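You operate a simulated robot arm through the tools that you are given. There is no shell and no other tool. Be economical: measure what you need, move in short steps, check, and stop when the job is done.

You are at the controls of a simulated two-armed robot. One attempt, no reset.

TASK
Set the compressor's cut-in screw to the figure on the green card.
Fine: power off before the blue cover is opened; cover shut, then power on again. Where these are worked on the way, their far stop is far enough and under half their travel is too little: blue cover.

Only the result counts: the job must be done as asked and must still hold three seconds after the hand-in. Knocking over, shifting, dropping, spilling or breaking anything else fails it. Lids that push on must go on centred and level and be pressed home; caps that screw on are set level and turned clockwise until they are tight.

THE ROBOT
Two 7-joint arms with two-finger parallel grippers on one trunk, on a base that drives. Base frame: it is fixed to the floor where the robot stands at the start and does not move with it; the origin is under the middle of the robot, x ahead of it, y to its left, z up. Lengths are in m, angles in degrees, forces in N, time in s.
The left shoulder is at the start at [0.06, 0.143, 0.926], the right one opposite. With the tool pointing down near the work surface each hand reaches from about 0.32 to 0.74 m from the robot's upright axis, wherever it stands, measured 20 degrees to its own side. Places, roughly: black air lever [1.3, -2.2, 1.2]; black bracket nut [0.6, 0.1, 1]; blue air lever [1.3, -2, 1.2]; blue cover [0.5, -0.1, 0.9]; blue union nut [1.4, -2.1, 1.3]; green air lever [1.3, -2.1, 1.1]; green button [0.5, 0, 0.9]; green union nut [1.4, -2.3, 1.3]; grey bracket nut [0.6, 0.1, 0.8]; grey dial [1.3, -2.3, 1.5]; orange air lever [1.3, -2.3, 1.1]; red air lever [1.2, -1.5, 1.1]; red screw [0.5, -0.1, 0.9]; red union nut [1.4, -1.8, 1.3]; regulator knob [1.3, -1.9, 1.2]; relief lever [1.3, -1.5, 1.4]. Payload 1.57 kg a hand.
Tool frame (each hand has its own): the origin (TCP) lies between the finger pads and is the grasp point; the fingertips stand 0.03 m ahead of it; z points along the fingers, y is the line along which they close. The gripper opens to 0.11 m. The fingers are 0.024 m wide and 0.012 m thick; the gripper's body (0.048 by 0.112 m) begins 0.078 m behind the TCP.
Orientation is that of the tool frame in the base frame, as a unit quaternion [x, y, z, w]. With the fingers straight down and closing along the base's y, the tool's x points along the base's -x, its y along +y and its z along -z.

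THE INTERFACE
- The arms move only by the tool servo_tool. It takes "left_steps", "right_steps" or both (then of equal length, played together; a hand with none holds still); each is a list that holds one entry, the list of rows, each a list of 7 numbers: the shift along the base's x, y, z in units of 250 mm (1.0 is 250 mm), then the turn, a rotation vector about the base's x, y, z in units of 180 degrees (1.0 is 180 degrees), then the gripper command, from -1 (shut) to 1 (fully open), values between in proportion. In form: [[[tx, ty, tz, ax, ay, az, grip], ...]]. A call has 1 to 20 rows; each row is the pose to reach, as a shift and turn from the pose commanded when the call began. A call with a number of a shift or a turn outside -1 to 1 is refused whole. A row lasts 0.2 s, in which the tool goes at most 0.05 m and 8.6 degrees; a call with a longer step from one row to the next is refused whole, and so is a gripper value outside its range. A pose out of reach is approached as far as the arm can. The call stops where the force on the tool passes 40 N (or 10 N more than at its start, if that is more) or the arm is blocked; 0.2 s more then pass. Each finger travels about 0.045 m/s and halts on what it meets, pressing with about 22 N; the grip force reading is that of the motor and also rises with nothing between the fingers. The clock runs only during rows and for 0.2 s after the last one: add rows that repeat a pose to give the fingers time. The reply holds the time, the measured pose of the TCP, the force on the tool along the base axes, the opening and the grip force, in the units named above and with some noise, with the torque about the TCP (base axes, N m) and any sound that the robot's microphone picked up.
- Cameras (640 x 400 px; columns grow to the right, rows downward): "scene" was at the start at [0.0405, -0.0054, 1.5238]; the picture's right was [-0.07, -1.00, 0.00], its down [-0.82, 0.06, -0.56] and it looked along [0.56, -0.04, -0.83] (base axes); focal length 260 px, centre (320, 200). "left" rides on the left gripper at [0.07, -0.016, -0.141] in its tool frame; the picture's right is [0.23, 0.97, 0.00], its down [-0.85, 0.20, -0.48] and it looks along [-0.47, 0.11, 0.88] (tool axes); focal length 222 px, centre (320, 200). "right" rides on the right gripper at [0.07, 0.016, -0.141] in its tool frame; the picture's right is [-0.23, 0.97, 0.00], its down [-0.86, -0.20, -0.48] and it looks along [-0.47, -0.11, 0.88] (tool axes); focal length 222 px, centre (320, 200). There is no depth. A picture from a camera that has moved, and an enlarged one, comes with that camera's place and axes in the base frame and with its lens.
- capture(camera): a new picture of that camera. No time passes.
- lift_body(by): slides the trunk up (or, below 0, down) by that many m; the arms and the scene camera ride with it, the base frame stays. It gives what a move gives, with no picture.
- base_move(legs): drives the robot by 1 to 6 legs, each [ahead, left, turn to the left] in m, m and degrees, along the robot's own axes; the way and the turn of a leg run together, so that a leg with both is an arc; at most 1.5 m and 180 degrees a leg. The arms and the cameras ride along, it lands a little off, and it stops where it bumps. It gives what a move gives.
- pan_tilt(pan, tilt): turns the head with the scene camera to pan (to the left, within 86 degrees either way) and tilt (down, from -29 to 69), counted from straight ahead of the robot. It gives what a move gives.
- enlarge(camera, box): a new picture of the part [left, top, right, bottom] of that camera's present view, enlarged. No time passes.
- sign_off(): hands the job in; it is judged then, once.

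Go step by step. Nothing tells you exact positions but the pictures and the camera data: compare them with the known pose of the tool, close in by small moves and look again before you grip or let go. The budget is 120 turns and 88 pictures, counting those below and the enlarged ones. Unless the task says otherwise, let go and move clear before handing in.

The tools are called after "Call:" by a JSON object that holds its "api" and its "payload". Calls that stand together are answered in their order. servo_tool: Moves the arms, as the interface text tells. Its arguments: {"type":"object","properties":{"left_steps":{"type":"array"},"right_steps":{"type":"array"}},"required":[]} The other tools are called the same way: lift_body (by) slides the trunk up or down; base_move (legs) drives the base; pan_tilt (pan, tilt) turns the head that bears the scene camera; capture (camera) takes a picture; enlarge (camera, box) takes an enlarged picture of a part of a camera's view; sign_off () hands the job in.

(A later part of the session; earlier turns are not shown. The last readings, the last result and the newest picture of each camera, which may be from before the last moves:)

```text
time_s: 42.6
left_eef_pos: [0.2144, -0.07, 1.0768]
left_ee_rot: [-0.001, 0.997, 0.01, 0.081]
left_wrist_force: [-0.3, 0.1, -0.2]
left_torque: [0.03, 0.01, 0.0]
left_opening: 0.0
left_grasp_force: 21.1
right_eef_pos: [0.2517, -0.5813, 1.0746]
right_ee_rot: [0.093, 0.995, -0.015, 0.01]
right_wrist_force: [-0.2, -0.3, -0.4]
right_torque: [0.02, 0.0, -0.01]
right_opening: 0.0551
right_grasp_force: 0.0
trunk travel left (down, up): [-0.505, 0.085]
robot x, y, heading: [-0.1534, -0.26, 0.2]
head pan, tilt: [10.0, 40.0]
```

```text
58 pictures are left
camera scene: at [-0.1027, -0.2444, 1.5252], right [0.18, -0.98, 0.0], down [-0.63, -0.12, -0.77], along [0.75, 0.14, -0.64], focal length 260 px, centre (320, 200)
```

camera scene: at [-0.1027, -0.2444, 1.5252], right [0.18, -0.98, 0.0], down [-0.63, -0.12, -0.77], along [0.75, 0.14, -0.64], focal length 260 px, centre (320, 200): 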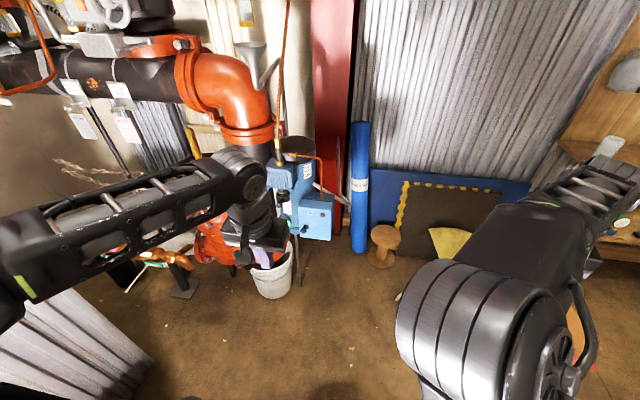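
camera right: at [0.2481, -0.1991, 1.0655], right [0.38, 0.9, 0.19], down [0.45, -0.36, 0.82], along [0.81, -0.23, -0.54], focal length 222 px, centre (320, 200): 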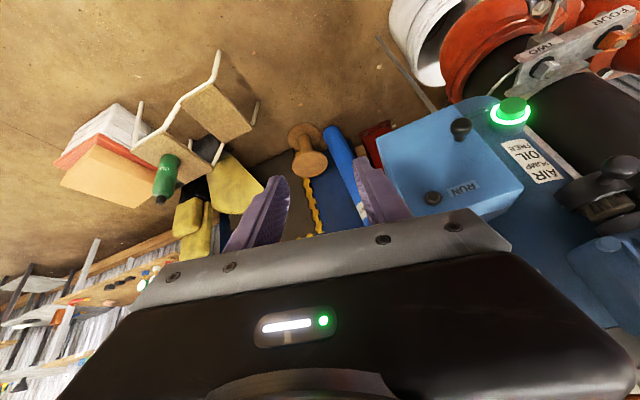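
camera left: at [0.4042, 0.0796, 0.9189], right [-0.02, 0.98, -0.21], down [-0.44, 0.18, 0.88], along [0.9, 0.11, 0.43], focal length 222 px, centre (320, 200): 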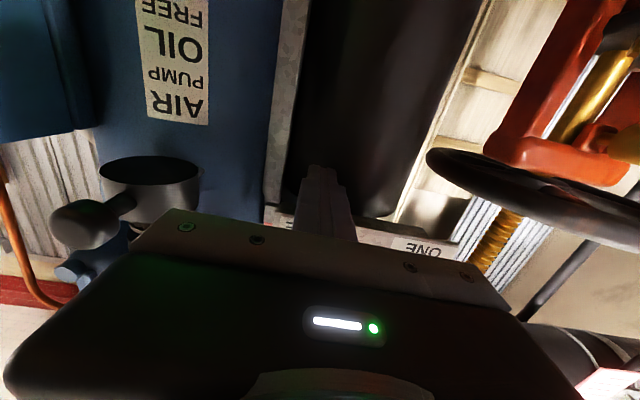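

Good standing position. Now pitch the left hand forward towards the green button, stopping short of it.

Call:
{"api": "servo_tool", "payload": {"left_steps": [[[0.045, 0.02, -0.05, 0, -0.041, 0, -1], [0.09, 0.04, -0.1, 0, -0.082, 0, -1], [0.135, 0.07, -0.15, 0, -0.123, 0, -1], [0.18, 0.1, -0.2, 0, -0.164, 0, -1], [0.225, 0.13, -0.25, 0, -0.205, 0, -1], [0.27, 0.16, -0.3, 0, -0.246, 0, -1], [0.315, 0.19, -0.35, 0, -0.287, 0, -1], [0.36, 0.22, -0.4, 0, -0.328, 0, -1], [0.405, 0.25, -0.45, 0, -0.369, 0, -1], [0.45, 0.27, -0.5, 0, -0.41, 0, -1], [0.45, 0.27, -0.52, 0, -0.45, 0, -1], [0.45, 0.27, -0.52, 0, -0.45, 0, -1]]]}}

Call:
{"api": "enlarge", "payload": {"camera": "scene", "box": [220, 130, 380, 260]}}

Call:
{"api": "capture", "payload": {"camera": "left"}}

```text
time_s: 45.2
left_eef_pos: [0.3644, 0.0713, 1.0418]
left_ee_rot: [0.003, 0.727, -0.004, 0.687]
left_wrist_force: [-1.1, 0.0, 0.1]
left_torque: [0.02, 0.0, -0.01]
left_opening: 0.0002
left_grasp_force: 21.1
left hand out of reach, approached as far as the arm can: row 5, 6, 7, 8, 9, 10, 11, 12
right_eef_pos: [0.2506, -0.5819, 1.075]
right_ee_rot: [0.094, 0.995, -0.014, 0.011]
right_wrist_force: [1.4, 0.1, -0.2]
right_torque: [0.05, -0.02, -0.02]
right_opening: 0.0551
right_grasp_force: 0.1
trunk travel left (down, up): [-0.505, 0.085]
robot x, y, heading: [-0.1565, -0.2584, 0.3]
head pan, tilt: [10.0, 40.0]
```

```text
3.08 times, centred on (300, 195) of scene
camera zoom: at [-0.1025, -0.2449, 1.5252], right [0.18, -0.98, 0.0], down [-0.63, -0.12, -0.77], along [0.75, 0.14, -0.64], focal length 799 px, centre (382, 215)
```

zoom: 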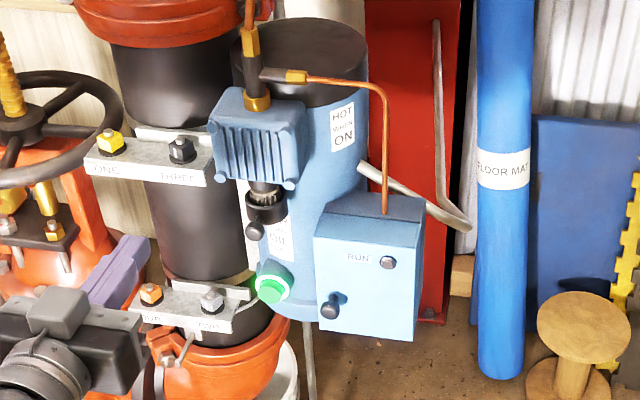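

```text
56 pictures are left
camera left: at [0.2186, 0.0573, 0.9813], right [0.0, 0.97, -0.23], down [-0.43, 0.2, 0.88], along [0.9, 0.1, 0.42], focal length 222 px, centre (320, 200)
```

left: 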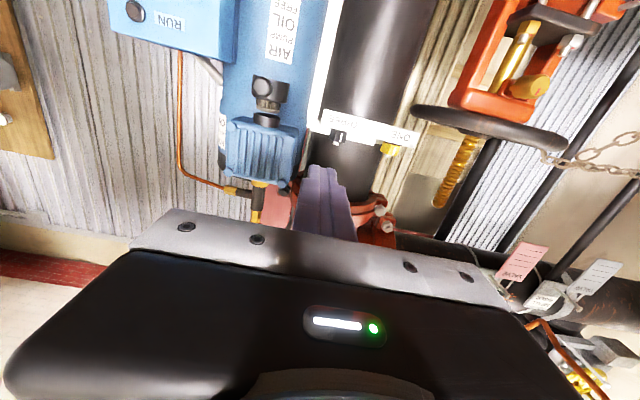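

The forward pose is limited at this height; lowering the trunk keeps the arm's comfortable shape while bringing the hand to the button's level.

Call:
{"api": "lift_body", "payload": {"by": -0.15}}

Call:
{"api": "servo_tool", "payload": {"left_steps": [[[0, -0.06, 0, 0, 0, 0, -1], [0, -0.12, 0, 0, 0, 0, -1], [0, -0.18, 0, 0, 0, 0, -1], [0, -0.24, 0, 0, 0, 0, -1], [0, -0.28, 0, 0, 0, 0, -1], [0, -0.28, 0, 0, 0, 0, -1]]]}}

Call:
{"api": "capture", "payload": {"camera": "scene"}}

```text
time_s: 47.0
left_eef_pos: [0.3625, 0.0732, 0.893]
left_ee_rot: [0.002, 0.727, -0.003, 0.687]
left_wrist_force: [-0.7, 0.9, -0.2]
left_torque: [-0.01, 0.01, 0.0]
left_opening: 0.0001
left_grasp_force: 21.6
right_eef_pos: [0.2501, -0.5812, 0.9258]
right_ee_rot: [0.094, 0.995, -0.014, 0.01]
right_wrist_force: [0.1, 0.8, 0.7]
right_torque: [-0.02, 0.0, -0.01]
right_opening: 0.0547
right_grasp_force: 0.1
trunk travel left (down, up): [-0.355, 0.235]
robot x, y, heading: [-0.1546, -0.2602, 0.6]
head pan, tilt: [10.0, 40.0]
```

```text
time_s: 48.4
left_eef_pos: [0.3847, 0.0239, 0.9112]
left_ee_rot: [0.003, 0.729, -0.004, 0.685]
left_wrist_force: [0.7, 0.1, -0.7]
left_torque: [-0.04, -0.02, 0.01]
left_opening: 0.0
left_grasp_force: 21.2
left hand out of reach, approached as far as the arm can: row 1, 2, 3, 4, 5, 6
right_eef_pos: [0.2518, -0.5818, 0.9251]
right_ee_rot: [0.094, 0.995, -0.015, 0.01]
right_wrist_force: [0.2, -0.1, 0.2]
right_torque: [0.0, 0.02, 0.02]
right_opening: 0.0549
right_grasp_force: 0.1
trunk travel left (down, up): [-0.355, 0.235]
robot x, y, heading: [-0.1564, -0.2569, 0.4]
head pan, tilt: [10.0, 40.0]
```

```text
55 pictures are left
camera scene: at [-0.1025, -0.2442, 1.3752], right [0.18, -0.98, 0.0], down [-0.63, -0.12, -0.77], along [0.75, 0.14, -0.64], focal length 260 px, centre (320, 200)
```

scene: 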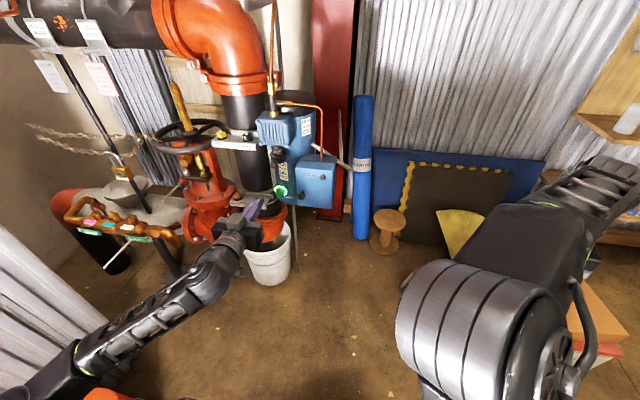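

Button face is at about [0.52, 0.00, 0.857], knob at about [0.48, −0.08, 0.89]. The left hand is more comfortable yawed to the right, so I'll yaw −30° and line it up with the button.

Call:
{"api": "servo_tool", "payload": {"left_steps": [[[0.0, 0.04, -0.05, 0, 0, -0.042, -1], [0, 0.08, -0.1, 0, 0, -0.084, -1], [0.02, 0.1, -0.16, 0, 0, -0.126, -1], [0.06, 0.12, -0.21, 0, 0, -0.168, -1], [0.06, 0.12, -0.21, 0, 0, -0.168, -1]]]}}

Call:
{"api": "enlarge", "payload": {"camera": "scene", "box": [220, 100, 380, 260]}}

```text
time_s: 49.6
left_eef_pos: [0.4, 0.0532, 0.8592]
left_ee_rot: [0.192, 0.701, -0.182, 0.662]
left_wrist_force: [0.0, -0.4, 0.0]
left_torque: [-0.03, -0.02, 0.02]
left_opening: 0.0
left_grasp_force: 21.2
right_eef_pos: [0.2517, -0.5808, 0.9254]
right_ee_rot: [0.093, 0.995, -0.015, 0.01]
right_wrist_force: [0.0, -0.4, -0.4]
right_torque: [0.02, -0.03, -0.01]
right_opening: 0.0551
right_grasp_force: 0.1
trunk travel left (down, up): [-0.355, 0.235]
robot x, y, heading: [-0.158, -0.2595, 0.6]
head pan, tilt: [10.0, 40.0]
```

```text
2.50 times, centred on (300, 180) of scene
camera zoom: at [-0.1025, -0.2441, 1.3752], right [0.18, -0.98, 0.0], down [-0.63, -0.12, -0.77], along [0.75, 0.14, -0.64], focal length 649 px, centre (370, 250)
```

zoom: 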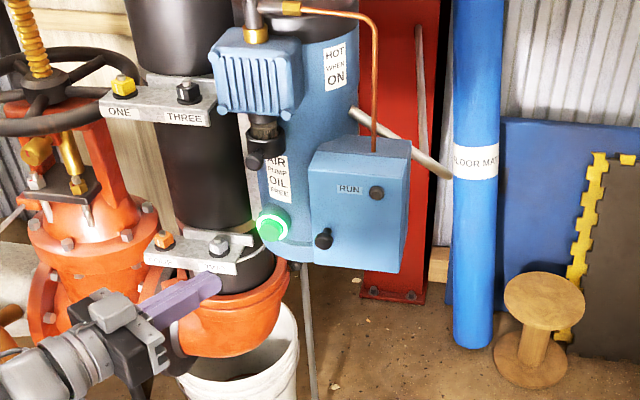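

Tracking is exact now. I'll line up just in front of the button and press gently, then retract.

Call:
{"api": "servo_tool", "payload": {"left_steps": [[[0.1, 0.0, 0.01, 0, 0, 0, -1], [0.2, -0.04, 0.02, 0, 0, 0, -1], [0.276, -0.077, 0.02, 0, 0, 0, -1], [0.31, -0.097, 0.02, 0, 0, 0, -1], [0.34, -0.114, 0.02, 0, 0, 0, -1], [0.37, -0.131, 0.02, 0, 0, 0, -1], [0.4, -0.148, 0.02, 0, 0, 0, -1], [0.36, -0.125, 0.02, 0, 0, 0, -1], [0.276, -0.077, 0.02, 0, 0, 0, -1]]]}}

Call:
{"api": "enlarge", "payload": {"camera": "scene", "box": [220, 100, 380, 260]}}

```text
time_s: 51.6
left_eef_pos: [0.4693, 0.0351, 0.8623]
left_ee_rot: [0.191, 0.701, -0.182, 0.663]
left_wrist_force: [-1.3, -0.4, 0.2]
left_torque: [-0.02, 0.01, 0.02]
left_opening: 0.0
left_grasp_force: 21.4
right_eef_pos: [0.2509, -0.5823, 0.9257]
right_ee_rot: [0.094, 0.995, -0.015, 0.009]
right_wrist_force: [0.8, -0.2, 0.3]
right_torque: [-0.04, 0.02, 0.03]
right_opening: 0.0547
right_grasp_force: 0.1
trunk travel left (down, up): [-0.355, 0.235]
robot x, y, heading: [-0.1516, -0.2603, 0.3]
head pan, tilt: [10.0, 40.0]
heard: click
```

```text
2.50 times, centred on (300, 180) of scene
camera zoom: at [-0.1026, -0.2443, 1.3752], right [0.18, -0.98, 0.0], down [-0.63, -0.12, -0.77], along [0.75, 0.14, -0.64], focal length 649 px, centre (370, 250)
```

zoom: 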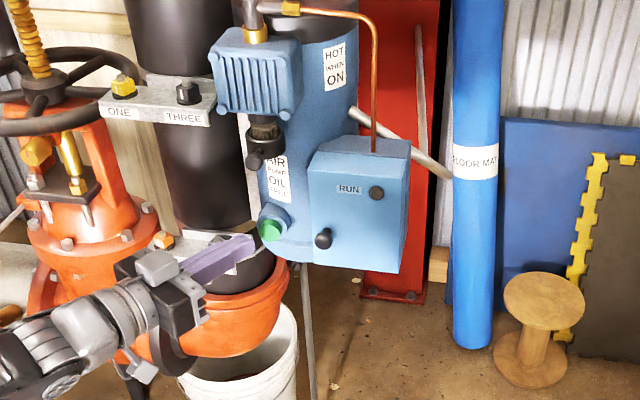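

Power is off. Now inspect the cover for its hinge and any catch.

Call:
{"api": "enlarge", "payload": {"camera": "scene", "box": [292, 150, 332, 212]}}

Call:
{"api": "capture", "payload": {"camera": "left"}}

```text
6.45 times, centred on (312, 181) of scene
camera zoom: at [-0.1026, -0.2443, 1.3752], right [0.18, -0.98, 0.0], down [-0.63, -0.12, -0.77], along [0.75, 0.14, -0.64], focal length 1675 px, centre (372, 323)
```

zoom: 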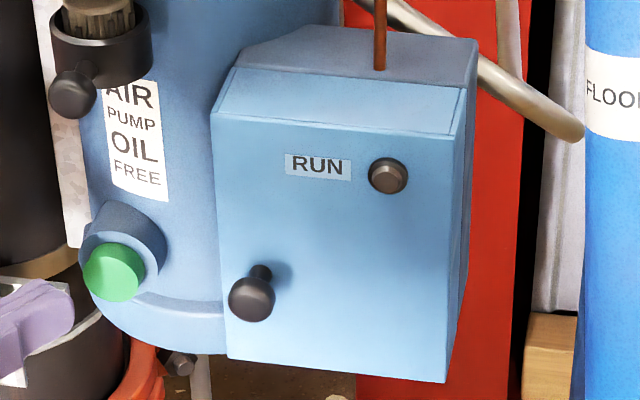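

```text
51 pictures are left
camera left: at [0.3365, 0.0961, 0.801], right [0.49, 0.84, -0.23], down [-0.27, 0.39, 0.88], along [0.83, -0.37, 0.42], focal length 222 px, centre (320, 200)
```

left: 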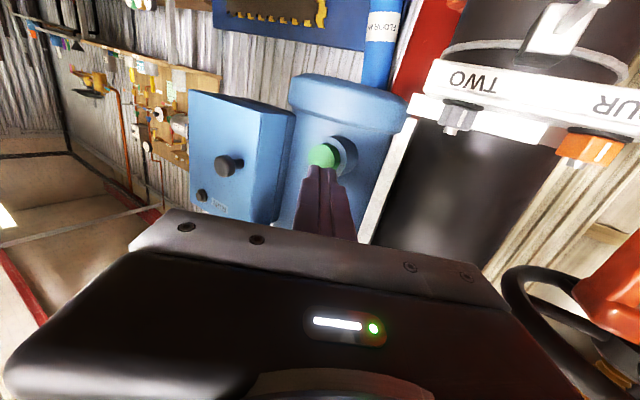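

The lid is hinged presumably on its right side, with the knob at about [0.488, −0.076, 0.876]. I'll back off and roll the left hand 90° so the fingers close vertically on the knob, letting it pivot while the lid swings.

Call:
{"api": "servo_tool", "payload": {"left_steps": [[[-0.18, 0.05, 0.01, 0, 0, 0, -1], [-0.3, 0.08, 0.02, 0.0394, -0.0227, -0.0027, -1], [-0.36, 0.08, 0.03, 0.0787, -0.0455, -0.0055, -1], [-0.36, 0.08, 0.04, 0.1181, -0.0682, -0.0082, 0], [-0.36, 0.08, 0.04, 0.1575, -0.0909, -0.0109, 0], [-0.36, 0.08, 0.04, 0.1968, -0.1136, -0.0136, 0], [-0.36, 0.08, 0.04, 0.2362, -0.1364, -0.0164, 0], [-0.36, 0.08, 0.04, 0.2755, -0.1591, -0.0191, 0], [-0.36, 0.08, 0.04, 0.3149, -0.1818, -0.0218, 0], [-0.36, 0.08, 0.04, 0.3543, -0.2045, -0.0245, 0], [-0.36, 0.08, 0.04, 0.3936, -0.2273, -0.0273, 0], [-0.36, 0.08, 0.04, 0.433, -0.25, -0.03, 0], [-0.36, 0.08, 0.04, 0.433, -0.25, -0.03, 0]]]}}

Call:
{"api": "capture", "payload": {"camera": "left"}}

Call:
{"api": "capture", "payload": {"camera": "scene"}}

```text
time_s: 54.4
left_eef_pos: [0.3784, 0.0557, 0.8736]
left_ee_rot: [0.635, 0.363, 0.341, 0.59]
left_wrist_force: [-0.2, 0.0, -0.1]
left_torque: [0.01, 0.01, -0.03]
left_opening: 0.0549
left_grasp_force: 0.0
right_eef_pos: [0.2513, -0.5816, 0.9247]
right_ee_rot: [0.093, 0.996, -0.014, 0.01]
right_wrist_force: [-0.1, -0.2, -0.6]
right_torque: [0.01, -0.01, -0.01]
right_opening: 0.0549
right_grasp_force: 0.1
trunk travel left (down, up): [-0.355, 0.235]
robot x, y, heading: [-0.1546, -0.2596, 0.3]
head pan, tilt: [10.0, 40.0]
```

```text
50 pictures are left
camera left: at [0.2917, 0.1884, 0.8674], right [0.17, 0.16, 0.97], down [-0.83, -0.51, 0.23], along [0.53, -0.85, 0.04], focal length 222 px, centre (320, 200)
```

left: 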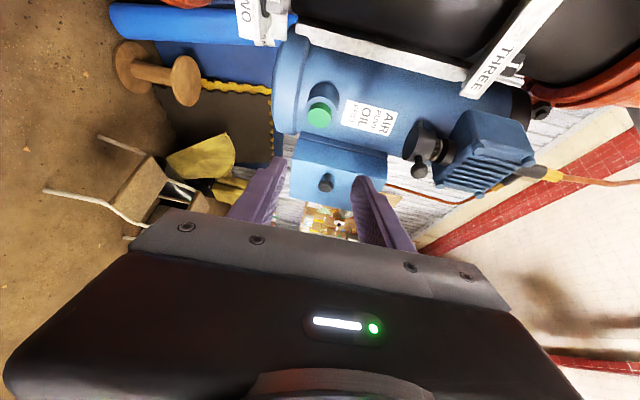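

```text
49 pictures are left
camera scene: at [-0.1026, -0.2441, 1.3752], right [0.18, -0.98, 0.0], down [-0.63, -0.12, -0.77], along [0.75, 0.14, -0.64], focal length 260 px, centre (320, 200)
```

scene: 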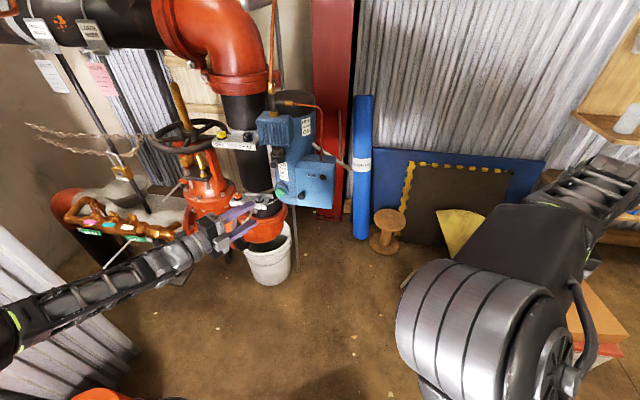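

Left-camera check gives the knob at [0.488, −0.076, 0.88]. I'll approach along the fingers' direction and look again before gripping.

Call:
{"api": "servo_tool", "payload": {"left_steps": [[[0.06, -0.13, 0.015, 0, 0, 0, 0], [0.13, -0.26, 0.03, 0, 0, 0, 0], [0.198, -0.387, 0.045, 0, 0, 0, 0], [0.26, -0.425, 0.04, 0, 0, 0, 0], [0.32, -0.46, 0.035, 0, 0, 0, 0], [0.32, -0.46, 0.035, 0, 0, 0, 0]]]}}

Call:
{"api": "capture", "payload": {"camera": "left"}}

Call:
{"api": "enlarge", "payload": {"camera": "scene", "box": [250, 130, 370, 220]}}

```text
time_s: 55.8
left_eef_pos: [0.4589, -0.0614, 0.8839]
left_ee_rot: [0.634, 0.365, 0.34, 0.591]
left_wrist_force: [0.2, -0.1, -0.6]
left_torque: [0.02, 0.01, -0.02]
left_opening: 0.0551
left_grasp_force: 0.0
right_eef_pos: [0.2502, -0.5812, 0.9248]
right_ee_rot: [0.093, 0.996, -0.015, 0.01]
right_wrist_force: [0.2, 0.4, 0.3]
right_torque: [-0.02, 0.0, -0.03]
right_opening: 0.055
right_grasp_force: 0.1
trunk travel left (down, up): [-0.355, 0.235]
robot x, y, heading: [-0.1551, -0.2557, 0.2]
head pan, tilt: [10.0, 40.0]
```

```text
48 pictures are left
camera left: at [0.372, 0.0722, 0.8769], right [0.17, 0.16, 0.97], down [-0.83, -0.51, 0.23], along [0.53, -0.85, 0.05], focal length 222 px, centre (320, 200)
```

left: 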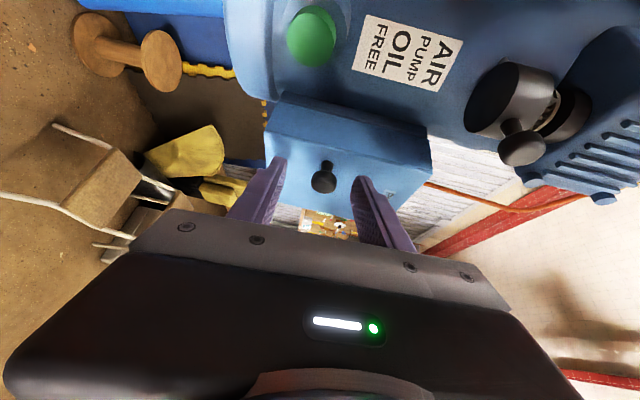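

```text
4.44 times, centred on (310, 175) of scene
camera zoom: at [-0.1025, -0.2442, 1.3752], right [0.18, -0.98, 0.0], down [-0.63, -0.12, -0.77], along [0.75, 0.14, -0.64], focal length 1154 px, centre (364, 311)
```

zoom: 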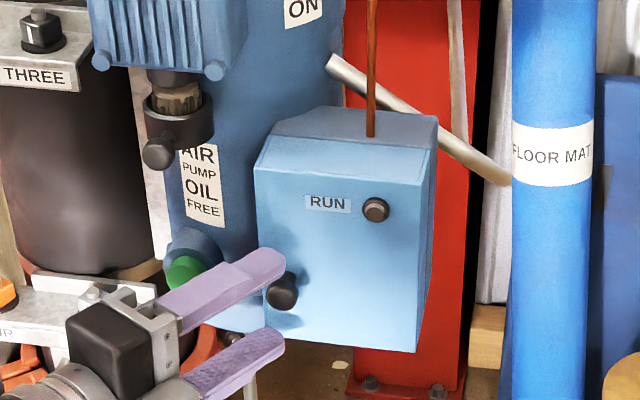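

The fingers straddle the knob, aligned. Advance 18 mm and close.

Call:
{"api": "servo_tool", "payload": {"left_steps": [[[0.03, -0.018, -0.003, 0, 0, 0, 0], [0.062, -0.036, -0.006, 0, 0, 0, 0], [0.062, -0.036, -0.006, 0, 0, 0, -1], [0.062, -0.036, -0.006, 0, 0, 0, -1], [0.062, -0.036, -0.006, 0, 0, 0, -1], [0.062, -0.036, -0.006, 0, 0, 0, -1], [0.062, -0.036, -0.006, 0, 0, 0, -1]]]}}

```text
time_s: 57.4
left_eef_pos: [0.4706, -0.0702, 0.8862]
left_ee_rot: [0.634, 0.362, 0.342, 0.592]
left_wrist_force: [-25.7, 1.5, 22.3]
left_torque: [-0.08, -0.67, -0.33]
left_opening: 0.0211
left_grasp_force: 34.7
right_eef_pos: [0.2474, -0.5818, 0.927]
right_ee_rot: [0.095, 0.995, -0.015, 0.012]
right_wrist_force: [0.7, -0.2, 0.7]
right_torque: [0.01, 0.01, 0.0]
right_opening: 0.0551
right_grasp_force: 0.1
trunk travel left (down, up): [-0.355, 0.235]
robot x, y, heading: [-0.1539, -0.2589, 0.6]
head pan, tilt: [10.0, 40.0]
```

Knob gripped (21 mm). Now pull along the expected arc for about 20° and check.

Call:
{"api": "servo_tool", "payload": {"left_steps": [[[-0.03, -0.02, 0.012, 0, 0, 0, -1], [-0.06, -0.046, 0.014, 0, 0, 0, -1], [-0.088, -0.073, 0.014, 0, 0, 0, -1], [-0.111, -0.103, 0.014, 0, 0, 0, -1]]]}}

Call:
{"api": "enlarge", "payload": {"camera": "scene", "box": [250, 130, 370, 220]}}

```text
time_s: 58.4
left_eef_pos: [0.4462, -0.0937, 0.8856]
left_ee_rot: [0.633, 0.364, 0.342, 0.592]
left_wrist_force: [5.4, 7.6, 21.0]
left_torque: [-0.04, -0.33, 1.09]
left_opening: 0.0215
left_grasp_force: 34.5
right_eef_pos: [0.2499, -0.5808, 0.9254]
right_ee_rot: [0.094, 0.995, -0.014, 0.011]
right_wrist_force: [-0.4, 0.8, -1.2]
right_torque: [0.01, -0.01, 0.0]
right_opening: 0.0551
right_grasp_force: 0.0
trunk travel left (down, up): [-0.355, 0.235]
robot x, y, heading: [-0.1597, -0.2606, 0.4]
head pan, tilt: [10.0, 40.0]
```

```text
4.44 times, centred on (310, 175) of scene
camera zoom: at [-0.1039, -0.2439, 1.3753], right [0.18, -0.98, 0.0], down [-0.63, -0.12, -0.77], along [0.75, 0.14, -0.64], focal length 1154 px, centre (364, 311)
```

zoom: 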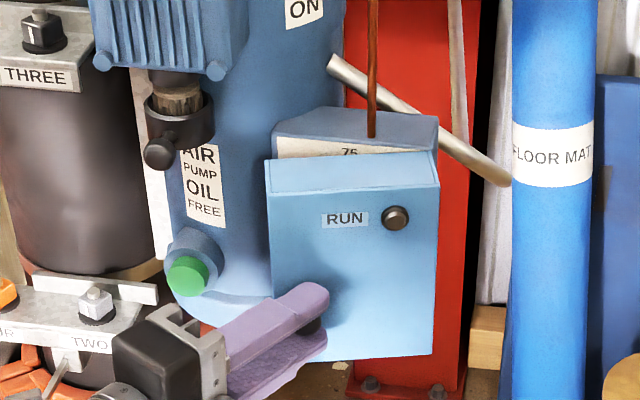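

It's hinged on the right as supposed. Keep swinging to about 45°, yawing the hand along.

Call:
{"api": "servo_tool", "payload": {"left_steps": [[[-0.024, -0.035, 0.0, 0, 0, 0.022, -1], [-0.044, -0.072, 0.0, 0, 0, 0.044, -1], [-0.062, -0.111, 0.0, 0, 0, 0.067, -1], [-0.076, -0.151, 0.0, 0, 0, 0.089, -1], [-0.087, -0.192, 0.0, 0, 0, 0.111, -1]]]}}

Call:
{"api": "enlarge", "payload": {"camera": "scene", "box": [250, 130, 370, 220]}}

```text
time_s: 59.6
left_eef_pos: [0.4233, -0.143, 0.885]
left_ee_rot: [0.561, 0.468, 0.439, 0.522]
left_wrist_force: [-3.9, 7.7, 15.7]
left_torque: [0.03, -0.24, 0.93]
left_opening: 0.0214
left_grasp_force: 34.7
right_eef_pos: [0.2501, -0.5815, 0.9247]
right_ee_rot: [0.093, 0.995, -0.014, 0.011]
right_wrist_force: [0.6, -0.1, -0.2]
right_torque: [0.05, -0.03, 0.01]
right_opening: 0.0546
right_grasp_force: 0.0
trunk travel left (down, up): [-0.355, 0.235]
robot x, y, heading: [-0.153, -0.2598, 0.6]
head pan, tilt: [10.0, 40.0]
```

```text
4.44 times, centred on (310, 175) of scene
camera zoom: at [-0.1045, -0.2436, 1.3753], right [0.18, -0.98, 0.0], down [-0.63, -0.12, -0.77], along [0.75, 0.14, -0.64], focal length 1154 px, centre (364, 311)
```

zoom: 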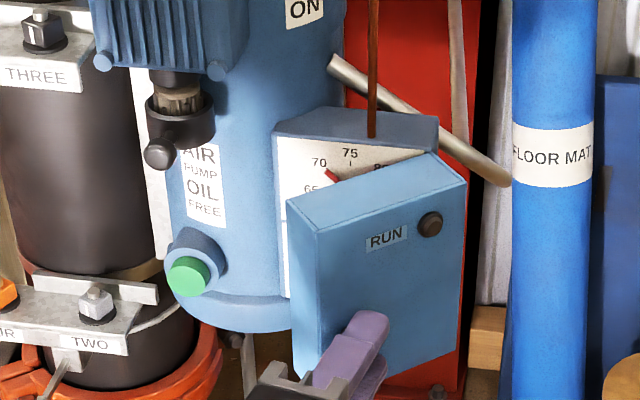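

The dial is appearing. Continue to about 65°.

Call:
{"api": "servo_tool", "payload": {"left_steps": [[[-0.006, -0.042, 0.0, 0, 0, 0.021, -1], [-0.009, -0.084, 0.0, 0, 0, 0.042, -1], [-0.01, -0.126, 0.0, 0, 0, 0.063, -1], [-0.008, -0.167, 0.0, 0, 0, 0.083, -1]]]}}

Call:
{"api": "enlarge", "payload": {"camera": "scene", "box": [250, 130, 370, 220]}}

```text
time_s: 60.4
left_eef_pos: [0.4269, -0.1585, 0.8849]
left_ee_rot: [0.524, 0.513, 0.476, 0.486]
left_wrist_force: [-14.3, 1.6, 5.3]
left_torque: [0.07, -0.26, 0.01]
left_opening: 0.0211
left_grasp_force: 34.7
left hand out of reach, approached as far as the arm can: row 3, 4
right_eef_pos: [0.2481, -0.5815, 0.9262]
right_ee_rot: [0.094, 0.995, -0.015, 0.011]
right_wrist_force: [0.1, -0.4, 1.5]
right_torque: [-0.02, 0.0, 0.0]
right_opening: 0.0551
right_grasp_force: 0.2
trunk travel left (down, up): [-0.355, 0.235]
robot x, y, heading: [-0.1596, -0.2611, 0.3]
head pan, tilt: [10.0, 40.0]
stopped in row 4 (left hand): the force on the tool passed its limit (the readings are from after the stop); the commanded pose is now the measured one
```

```text
4.44 times, centred on (310, 175) of scene
camera zoom: at [-0.1056, -0.2436, 1.3752], right [0.18, -0.98, 0.0], down [-0.63, -0.12, -0.77], along [0.75, 0.14, -0.64], focal length 1154 px, centre (364, 311)
```

zoom: 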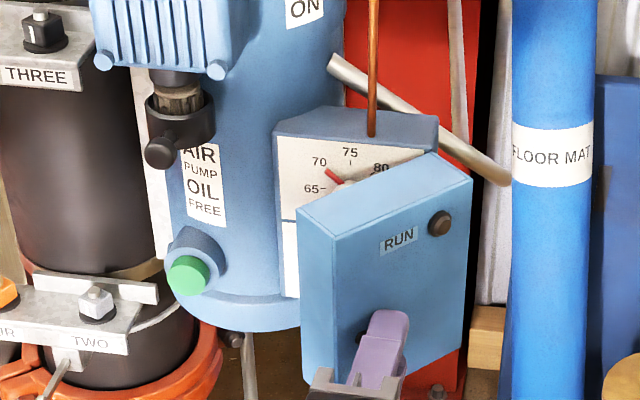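

Near the yaw limit. I'll release the knob, back off, yaw back and close the fingers to push the lid from inside its free edge.

Call:
{"api": "servo_tool", "payload": {"left_steps": [[[0, 0, 0, 0, 0, 0, 0], [0, 0, 0, 0, 0, 0, 0], [0, 0, 0, 0, 0, 0, 0], [-0.12, 0, 0, 0, 0, 0, 0], [-0.26, 0.05, 0, 0, 0, -0.035, 0], [-0.28, 0.16, 0, 0, 0, -0.075, -1], [-0.28, 0.3, 0, 0, 0, -0.115, -1], [-0.24, 0.44, 0, 0, 0, -0.155, -1], [-0.14, 0.52, 0, 0, 0, -0.195, -1], [-0.1, 0.54, 0, 0, 0, -0.2, -1]]]}}

Call:
{"api": "enlarge", "payload": {"camera": "scene", "box": [250, 130, 370, 220]}}

```text
time_s: 62.6
left_eef_pos: [0.4043, -0.0216, 0.8826]
left_ee_rot: [0.658, 0.328, 0.303, 0.606]
left_wrist_force: [0.5, 1.1, -0.3]
left_torque: [0.0, 0.0, 0.01]
left_opening: 0.0
left_grasp_force: 21.1
left hand out of reach, approached as far as the arm can: row 4, 5, 6, 7
right_eef_pos: [0.2507, -0.5821, 0.9247]
right_ee_rot: [0.095, 0.995, -0.015, 0.01]
right_wrist_force: [0.1, 0.7, -0.3]
right_torque: [-0.01, 0.01, 0.01]
right_opening: 0.0549
right_grasp_force: 0.1
trunk travel left (down, up): [-0.355, 0.235]
robot x, y, heading: [-0.1568, -0.2549, 0.7]
head pan, tilt: [10.0, 40.0]
```

```text
4.44 times, centred on (310, 175) of scene
camera zoom: at [-0.1029, -0.2442, 1.3752], right [0.18, -0.98, 0.0], down [-0.63, -0.12, -0.77], along [0.75, 0.14, -0.64], focal length 1154 px, centre (364, 311)
```

zoom: 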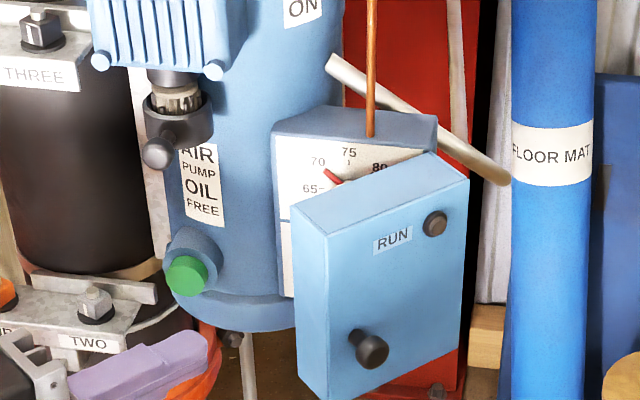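

The lid stays put at about 50°. Insert the fingertips behind its free edge and push it open.

Call:
{"api": "servo_tool", "payload": {"left_steps": [[[0.13, -0.085, 0, 0, 0, 0, -1], [0.268, -0.17, 0, 0, 0, 0, -1], [0.236, -0.222, 0, 0, 0, 0, -1], [0.204, -0.274, 0, 0, 0, 0, -1], [0.17, -0.326, 0, 0, 0, 0, -1], [0.144, -0.378, 0, 0, 0, 0, -1], [0.12, -0.43, 0, 0, 0, 0, -1], [0.1, -0.48, 0, 0, 0, 0, -1], [0.084, -0.53, 0, 0, 0, 0, -1], [0.084, -0.575, 0, 0, 0, 0, -1]]]}}

Call:
{"api": "enlarge", "payload": {"camera": "scene", "box": [250, 130, 370, 220]}}

```text
time_s: 64.8
left_eef_pos: [0.424, -0.1662, 0.8845]
left_ee_rot: [0.658, 0.327, 0.302, 0.607]
left_wrist_force: [1.7, 0.1, -0.6]
left_torque: [0.0, 0.02, -0.08]
left_opening: 0.0
left_grasp_force: 22.1
right_eef_pos: [0.251, -0.5815, 0.9253]
right_ee_rot: [0.094, 0.995, -0.015, 0.01]
right_wrist_force: [-0.7, 0.2, 0.3]
right_torque: [-0.02, 0.01, -0.01]
right_opening: 0.0551
right_grasp_force: 0.1
trunk travel left (down, up): [-0.355, 0.235]
robot x, y, heading: [-0.1558, -0.2584, 0.3]
head pan, tilt: [10.0, 40.0]
```

```text
4.44 times, centred on (310, 175) of scene
camera zoom: at [-0.1027, -0.2444, 1.3752], right [0.18, -0.98, 0.0], down [-0.63, -0.12, -0.77], along [0.75, 0.14, -0.64], focal length 1154 px, centre (364, 311)
```

zoom: 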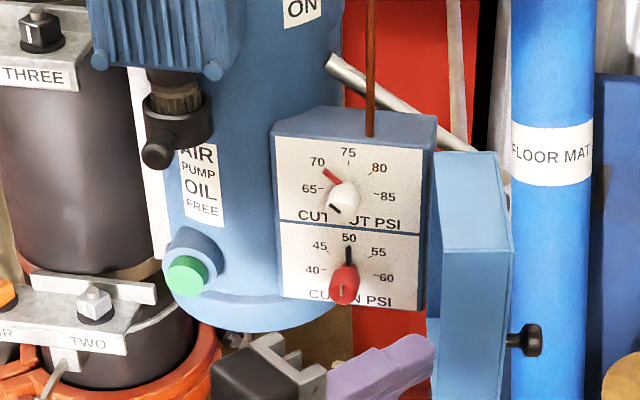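

The lid is open past 90°, showing two dials: CUT OUT (white screw) and CUT IN (red screw, now about 50). Push the lid a bit further, then retreat and zoom.

Call:
{"api": "servo_tool", "payload": {"left_steps": [[[0.04, -0.06, 0, 0, 0, 0, -1], [0.06, -0.12, 0, 0, 0, 0, -1], [0.06, -0.16, 0, 0, 0, 0, -1], [0.0, -0.1, 0, 0, 0, 0, -1], [-0.12, 0.05, 0, 0, 0, 0, -1], [-0.2, 0.2, 0, 0, 0, 0, -1], [-0.24, 0.35, 0, 0, 0, 0, -1]]]}}

Call:
{"api": "enlarge", "payload": {"camera": "scene", "box": [290, 148, 340, 202]}}

Call:
{"api": "capture", "payload": {"camera": "left"}}

```text
time_s: 66.4
left_eef_pos: [0.364, -0.0773, 0.885]
left_ee_rot: [0.659, 0.327, 0.302, 0.607]
left_wrist_force: [0.6, 0.1, -0.4]
left_torque: [0.01, 0.03, 0.0]
left_opening: 0.0001
left_grasp_force: 20.8
right_eef_pos: [0.2489, -0.5828, 0.9249]
right_ee_rot: [0.094, 0.995, -0.014, 0.01]
right_wrist_force: [-0.2, 0.8, 0.3]
right_torque: [0.01, 0.01, -0.01]
right_opening: 0.0553
right_grasp_force: 0.0
trunk travel left (down, up): [-0.355, 0.235]
robot x, y, heading: [-0.1568, -0.2554, 0.3]
head pan, tilt: [10.0, 40.0]
```

```text
7.41 times, centred on (315, 175) of scene
camera zoom: at [-0.1032, -0.2442, 1.3753], right [0.18, -0.98, 0.0], down [-0.63, -0.12, -0.77], along [0.75, 0.14, -0.64], focal length 1923 px, centre (357, 385)
```

zoom: 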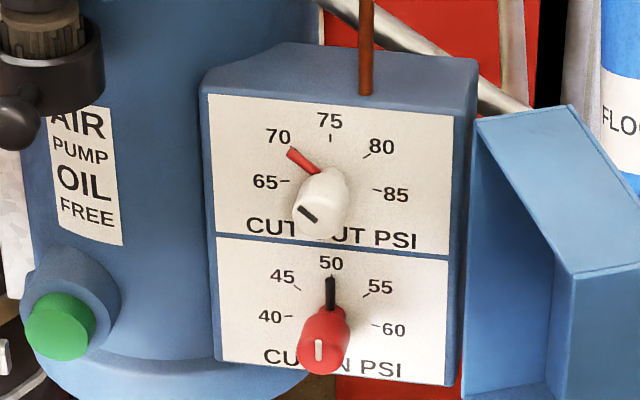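

```text
40 pictures are left
camera left: at [0.2939, 0.0659, 0.8799], right [0.2, 0.13, 0.97], down [-0.88, -0.4, 0.24], along [0.42, -0.9, 0.04], focal length 222 px, centre (320, 200)
```

left: 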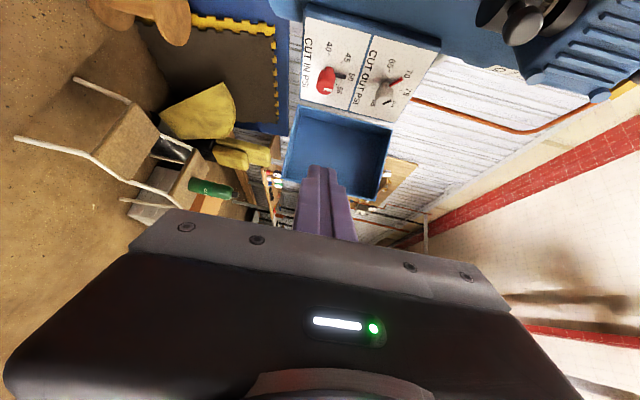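

The lid is fully open. The red screw's axis is at about y −0.112, z 0.860, from x 0.547 to 0.52; its pointer must go from 50 to the 45 tick (counter-clockwise). I'll point the left hand straight ahead in front of it, slightly open.

Call:
{"api": "servo_tool", "payload": {"left_steps": [[[0.0, -0.02, -0.015, -0.0014, -0.0041, 0.0344, -1], [0.0, -0.05, -0.03, -0.0029, -0.0083, 0.0687, -1], [0.02, -0.08, -0.045, -0.0043, -0.0124, 0.1031, -0.36], [0.06, -0.1, -0.06, -0.0058, -0.0166, 0.1375, -0.36], [0.12, -0.12, -0.075, -0.0072, -0.0207, 0.1718, -0.36], [0.2, -0.14, -0.092, -0.0087, -0.0249, 0.2062, -0.36], [0.24, -0.14, -0.092, -0.0087, -0.0249, 0.2062, -0.36], [0.24, -0.14, -0.092, -0.0087, -0.0249, 0.2062, -0.36]]]}}

Call:
{"api": "capture", "payload": {"camera": "left"}}

Call:
{"api": "enlarge", "payload": {"camera": "scene", "box": [260, 140, 360, 220]}}

```text
time_s: 68.2
left_eef_pos: [0.425, -0.1141, 0.8604]
left_ee_rot: [0.499, 0.501, 0.5, 0.5]
left_wrist_force: [0.1, -0.1, 0.0]
left_torque: [0.0, 0.03, 0.01]
left_opening: 0.0351
left_grasp_force: 0.0
left hand out of reach, approached as far as the arm can: row 3, 4
right_eef_pos: [0.25, -0.582, 0.9245]
right_ee_rot: [0.095, 0.995, -0.015, 0.01]
right_wrist_force: [0.0, -0.9, -0.5]
right_torque: [0.02, -0.01, 0.01]
right_opening: 0.0548
right_grasp_force: 0.0
trunk travel left (down, up): [-0.355, 0.235]
robot x, y, heading: [-0.1562, -0.2587, 0.6]
head pan, tilt: [10.0, 40.0]
```

```text
39 pictures are left
camera left: at [0.2843, -0.0434, 0.8444], right [0.0, 0.23, 0.97], down [-0.48, -0.86, 0.2], along [0.88, -0.46, 0.11], focal length 222 px, centre (320, 200)
```

left: 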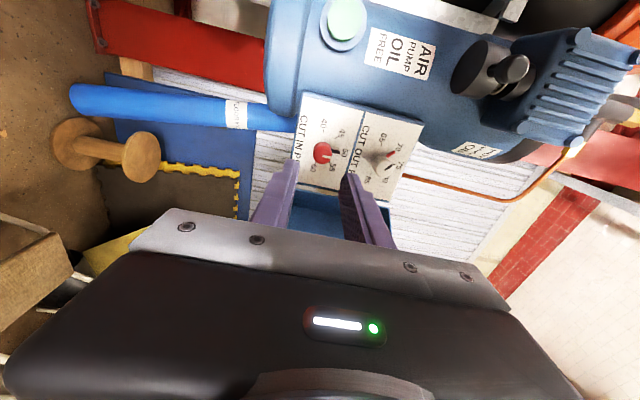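

```text
5.00 times, centred on (310, 180) of scene
camera zoom: at [-0.1031, -0.2444, 1.3752], right [0.18, -0.98, 0.0], down [-0.63, -0.12, -0.77], along [0.75, 0.14, -0.64], focal length 1298 px, centre (370, 300)
```

zoom: 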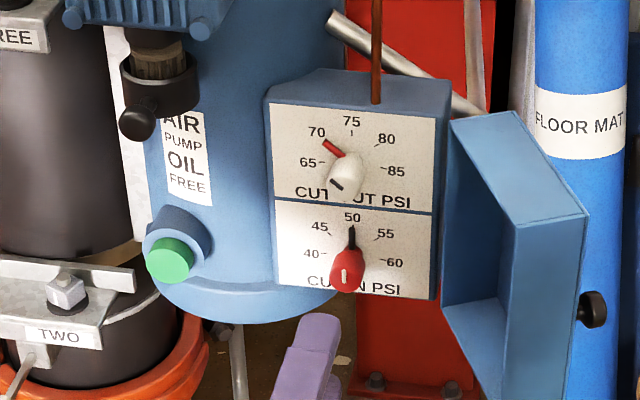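

Aligned roughly; a zoomed wrist view to refine the screw's axis.

Call:
{"api": "enlarge", "payload": {"camera": "left", "box": [285, 90, 425, 210]}}

```text
3.33 times, centred on (355, 150) of left
camera zoom: at [0.2843, -0.0434, 0.8444], right [0.0, 0.23, 0.97], down [-0.48, -0.86, 0.2], along [0.88, -0.46, 0.11], focal length 740 px, centre (203, 367)
```

zoom: 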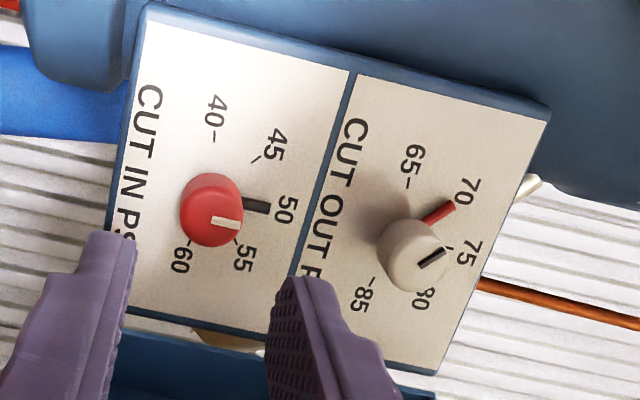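

Axis ≈ (y −0.1125, z 0.860), tip at x ≈ 0.525. Advance until the fingertips straddle it, then look.

Call:
{"api": "servo_tool", "payload": {"left_steps": [[[0.1, 0.006, 0, 0, 0, 0, -0.36], [0.2, 0.006, 0, 0, 0, 0, -0.36], [0.27, 0.006, 0, 0, 0, 0, -0.36], [0.32, 0.006, 0, 0, 0, 0, -0.36], [0.32, 0.006, 0, 0, 0, 0, -0.36]]]}}

Call:
{"api": "enlarge", "payload": {"camera": "left", "box": [245, 60, 465, 250]}}

Call:
{"api": "enlarge", "payload": {"camera": "scene", "box": [270, 140, 350, 210]}}

```text
time_s: 69.4
left_eef_pos: [0.5055, -0.1113, 0.8619]
left_ee_rot: [0.499, 0.5, 0.501, 0.5]
left_wrist_force: [0.0, -0.5, 0.0]
left_torque: [-0.01, -0.01, -0.03]
left_opening: 0.0353
left_grasp_force: 0.2
right_eef_pos: [0.2497, -0.5824, 0.9238]
right_ee_rot: [0.094, 0.995, -0.016, 0.01]
right_wrist_force: [0.6, 0.3, 0.1]
right_torque: [0.03, 0.0, 0.0]
right_opening: 0.0552
right_grasp_force: 0.2
trunk travel left (down, up): [-0.355, 0.235]
robot x, y, heading: [-0.1559, -0.2626, 0.2]
head pan, tilt: [10.0, 40.0]
```

```text
2.11 times, centred on (355, 155) of left
camera zoom: at [0.3645, -0.0408, 0.8447], right [0.0, 0.23, 0.97], down [-0.48, -0.86, 0.2], along [0.88, -0.46, 0.11], focal length 468 px, centre (246, 295)
```

zoom: 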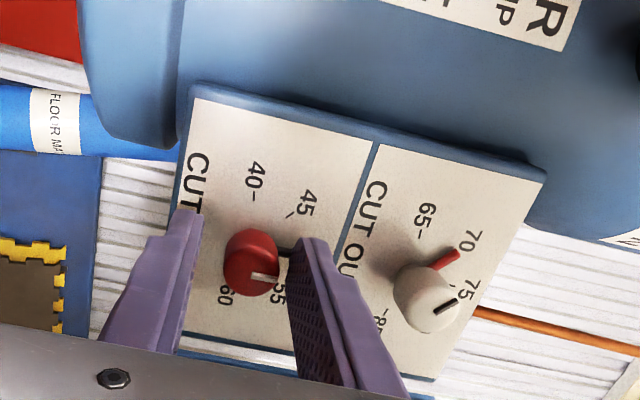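

```text
5.71 times, centred on (310, 175) of scene
camera zoom: at [-0.1029, -0.2444, 1.3752], right [0.18, -0.98, 0.0], down [-0.63, -0.12, -0.77], along [0.75, 0.14, -0.64], focal length 1483 px, centre (377, 343)
```

zoom: 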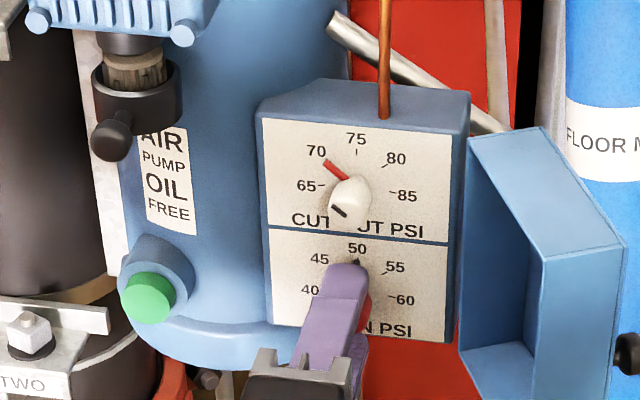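

Good. Small correction and close on the screw.

Call:
{"api": "servo_tool", "payload": {"left_steps": [[[0.012, -0.008, -0.004, 0, 0, 0, -0.36], [0.012, -0.008, -0.004, 0, 0, 0, -1], [0.012, -0.008, -0.004, 0, 0, 0, -1], [0.012, -0.008, -0.004, 0, 0, 0, -1], [0.012, -0.008, -0.004, 0, 0, 0, -1]]]}}

```text
time_s: 70.6
left_eef_pos: [0.5073, -0.1145, 0.8641]
left_ee_rot: [0.497, 0.499, 0.502, 0.502]
left_wrist_force: [11.4, 1.5, 21.8]
left_torque: [0.04, -0.54, -0.08]
left_opening: 0.0206
left_grasp_force: 34.1
right_eef_pos: [0.249, -0.5824, 0.9254]
right_ee_rot: [0.094, 0.995, -0.014, 0.01]
right_wrist_force: [-0.7, -0.1, -0.9]
right_torque: [0.0, -0.06, 0.0]
right_opening: 0.0552
right_grasp_force: 0.0
trunk travel left (down, up): [-0.355, 0.235]
robot x, y, heading: [-0.1569, -0.2591, 0.3]
head pan, tilt: [10.0, 40.0]
```

Gripped; the axis is a few mm higher than commanded. I relax z and turn about 30° counter-clockwise.

Call:
{"api": "servo_tool", "payload": {"left_steps": [[[0, 0, 0.016, 0, 0, 0, -1], [0, 0, 0.018, -0.03, 0, 0, -1], [0, 0, 0.018, -0.06, 0, 0, -1], [0, 0, 0.018, -0.09, 0, 0, -1], [0, 0, 0.018, -0.12, 0, 0, -1], [0, 0, 0.018, -0.15, 0, 0, -1], [0, 0, 0.018, -0.167, 0, 0, -1], [0, 0, 0.018, -0.167, 0, 0, -1]]]}}

Call:
{"api": "enlarge", "payload": {"camera": "left", "box": [245, 60, 465, 250]}}

Call:
{"api": "enlarge", "payload": {"camera": "scene", "box": [290, 148, 340, 202]}}

```text
time_s: 72.4
left_eef_pos: [0.5069, -0.1151, 0.8635]
left_ee_rot: [0.352, 0.613, 0.354, 0.612]
left_wrist_force: [13.3, 1.1, 4.2]
left_torque: [0.03, -0.09, 0.08]
left_opening: 0.0203
left_grasp_force: 33.2
right_eef_pos: [0.2502, -0.5827, 0.9249]
right_ee_rot: [0.095, 0.995, -0.015, 0.009]
right_wrist_force: [0.7, -0.4, 0.1]
right_torque: [0.0, 0.01, 0.01]
right_opening: 0.055
right_grasp_force: 0.1
trunk travel left (down, up): [-0.355, 0.235]
robot x, y, heading: [-0.1588, -0.2577, 0.4]
head pan, tilt: [10.0, 40.0]
```

```text
2.11 times, centred on (355, 155) of left
camera zoom: at [0.3665, -0.0609, 0.8148], right [0.0, 0.69, 0.73], down [-0.48, -0.64, 0.6], along [0.88, -0.35, 0.33], focal length 468 px, centre (246, 295)
```

zoom: 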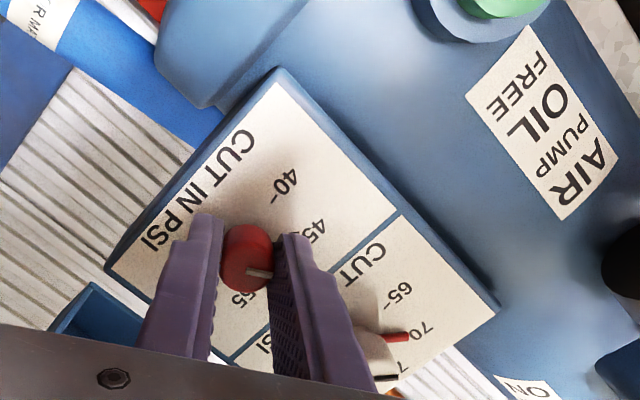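

```text
7.41 times, centred on (315, 175) of scene
camera zoom: at [-0.1019, -0.2443, 1.3751], right [0.18, -0.98, 0.0], down [-0.63, -0.12, -0.77], along [0.75, 0.14, -0.64], focal length 1923 px, centre (357, 385)
```

zoom: 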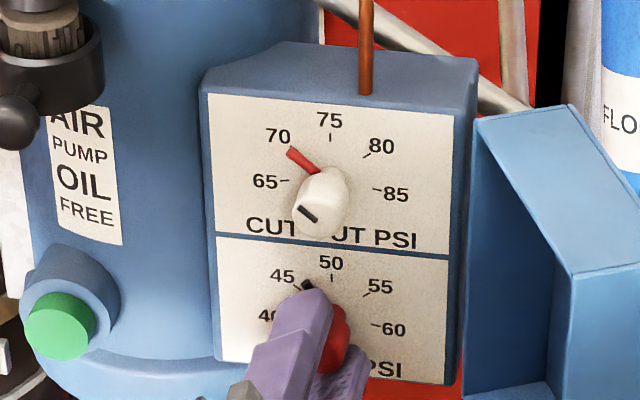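

The screw follows the hand (30° so far). Tick spacing works out to about 51°, so turn another 21° and check.

Call:
{"api": "servo_tool", "payload": {"left_steps": [[[0, 0, 0, -0.03, 0, 0, -1], [0, 0, 0, -0.06, 0, 0, -1], [0, 0, 0, -0.09, 0, 0, -1], [0, 0, 0, -0.117, 0, 0, -1], [0, 0, 0, -0.117, 0, 0, -1]]]}}

Call:
{"api": "enlarge", "payload": {"camera": "scene", "box": [300, 170, 330, 202]}}

Call:
{"api": "enlarge", "payload": {"camera": "left", "box": [285, 90, 425, 210]}}

```text
time_s: 73.6
left_eef_pos: [0.5067, -0.114, 0.864]
left_ee_rot: [0.234, 0.668, 0.236, 0.666]
left_wrist_force: [10.3, 1.1, 0.2]
left_torque: [0.02, -0.13, -0.04]
left_opening: 0.0202
left_grasp_force: 33.9
right_eef_pos: [0.2502, -0.5815, 0.9244]
right_ee_rot: [0.095, 0.995, -0.015, 0.01]
right_wrist_force: [0.0, 1.0, 0.8]
right_torque: [-0.01, 0.01, 0.02]
right_opening: 0.0551
right_grasp_force: 0.0
trunk travel left (down, up): [-0.355, 0.235]
robot x, y, heading: [-0.1563, -0.2573, 0.1]
head pan, tilt: [10.0, 40.0]
```

```text
12.50 times, centred on (315, 186) of scene
camera zoom: at [-0.1019, -0.2443, 1.3752], right [0.18, -0.98, 0.0], down [-0.63, -0.12, -0.77], along [0.75, 0.14, -0.64], focal length 3245 px, centre (382, 375)
```

zoom: 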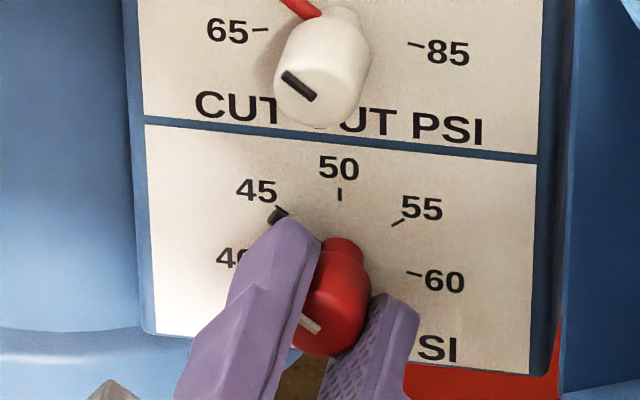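

```text
3.33 times, centred on (355, 150) of left
camera zoom: at [0.3665, -0.082, 0.7994], right [0.0, 0.9, 0.43], down [-0.48, -0.38, 0.79], along [0.88, -0.21, 0.43], focal length 740 px, centre (203, 367)
```

zoom: 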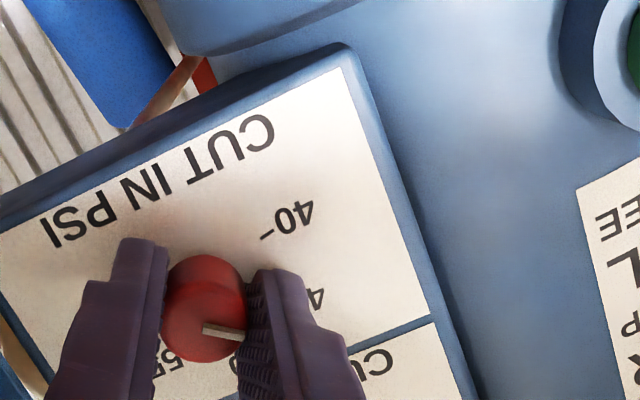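

The pointer covers the 45 tick. I'll release, back off, and check it unobstructed.

Call:
{"api": "servo_tool", "payload": {"left_steps": [[[0, 0, 0, 0, 0, 0, -0.36], [0, 0, 0, 0, 0, 0, -0.36], [0, 0, 0, 0, 0, 0, -0.36], [-0.06, 0, 0, 0, 0, 0, -0.36], [-0.16, 0, 0, 0, 0, 0, -0.36], [-0.3, 0.0, 0, 0, 0, 0, -0.36], [-0.3, 0.0, 0, 0, 0, 0, -0.36]]]}}

Call:
{"api": "enlarge", "payload": {"camera": "scene", "box": [300, 170, 330, 202]}}

Call:
{"api": "enlarge", "payload": {"camera": "left", "box": [285, 90, 425, 210]}}

```text
time_s: 75.2
left_eef_pos: [0.4307, -0.1149, 0.8648]
left_ee_rot: [0.235, 0.667, 0.237, 0.666]
left_wrist_force: [0.1, -0.3, 0.1]
left_torque: [0.0, -0.01, 0.03]
left_opening: 0.0351
left_grasp_force: 0.0
right_eef_pos: [0.2502, -0.5833, 0.9251]
right_ee_rot: [0.094, 0.995, -0.014, 0.01]
right_wrist_force: [0.1, 0.3, -0.9]
right_torque: [-0.06, -0.03, 0.01]
right_opening: 0.0551
right_grasp_force: 0.0
trunk travel left (down, up): [-0.355, 0.235]
robot x, y, heading: [-0.1576, -0.2576, 0.5]
head pan, tilt: [10.0, 40.0]
```

```text
12.50 times, centred on (315, 186) of scene
camera zoom: at [-0.1031, -0.2444, 1.3752], right [0.18, -0.98, 0.0], down [-0.63, -0.12, -0.77], along [0.75, 0.14, -0.64], focal length 3245 px, centre (382, 375)
```

zoom: 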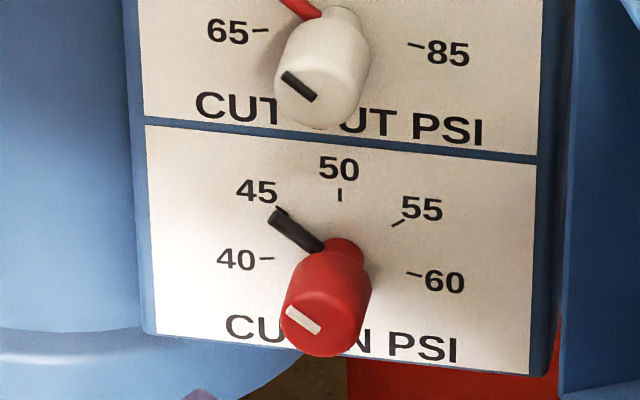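

```text
3.33 times, centred on (355, 150) of left
camera zoom: at [0.2903, -0.0828, 0.8008], right [0.0, 0.9, 0.43], down [-0.48, -0.38, 0.79], along [0.88, -0.21, 0.43], focal length 740 px, centre (203, 367)
```

zoom: 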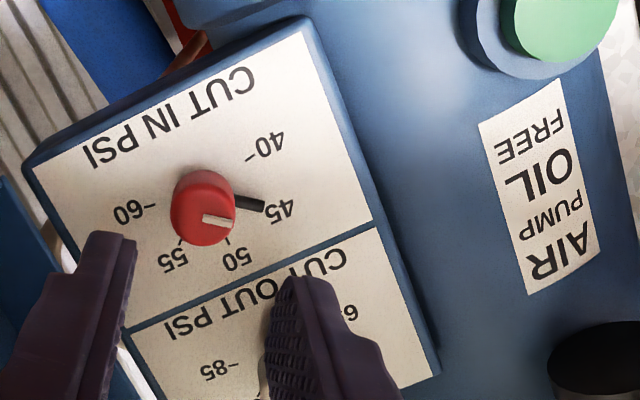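

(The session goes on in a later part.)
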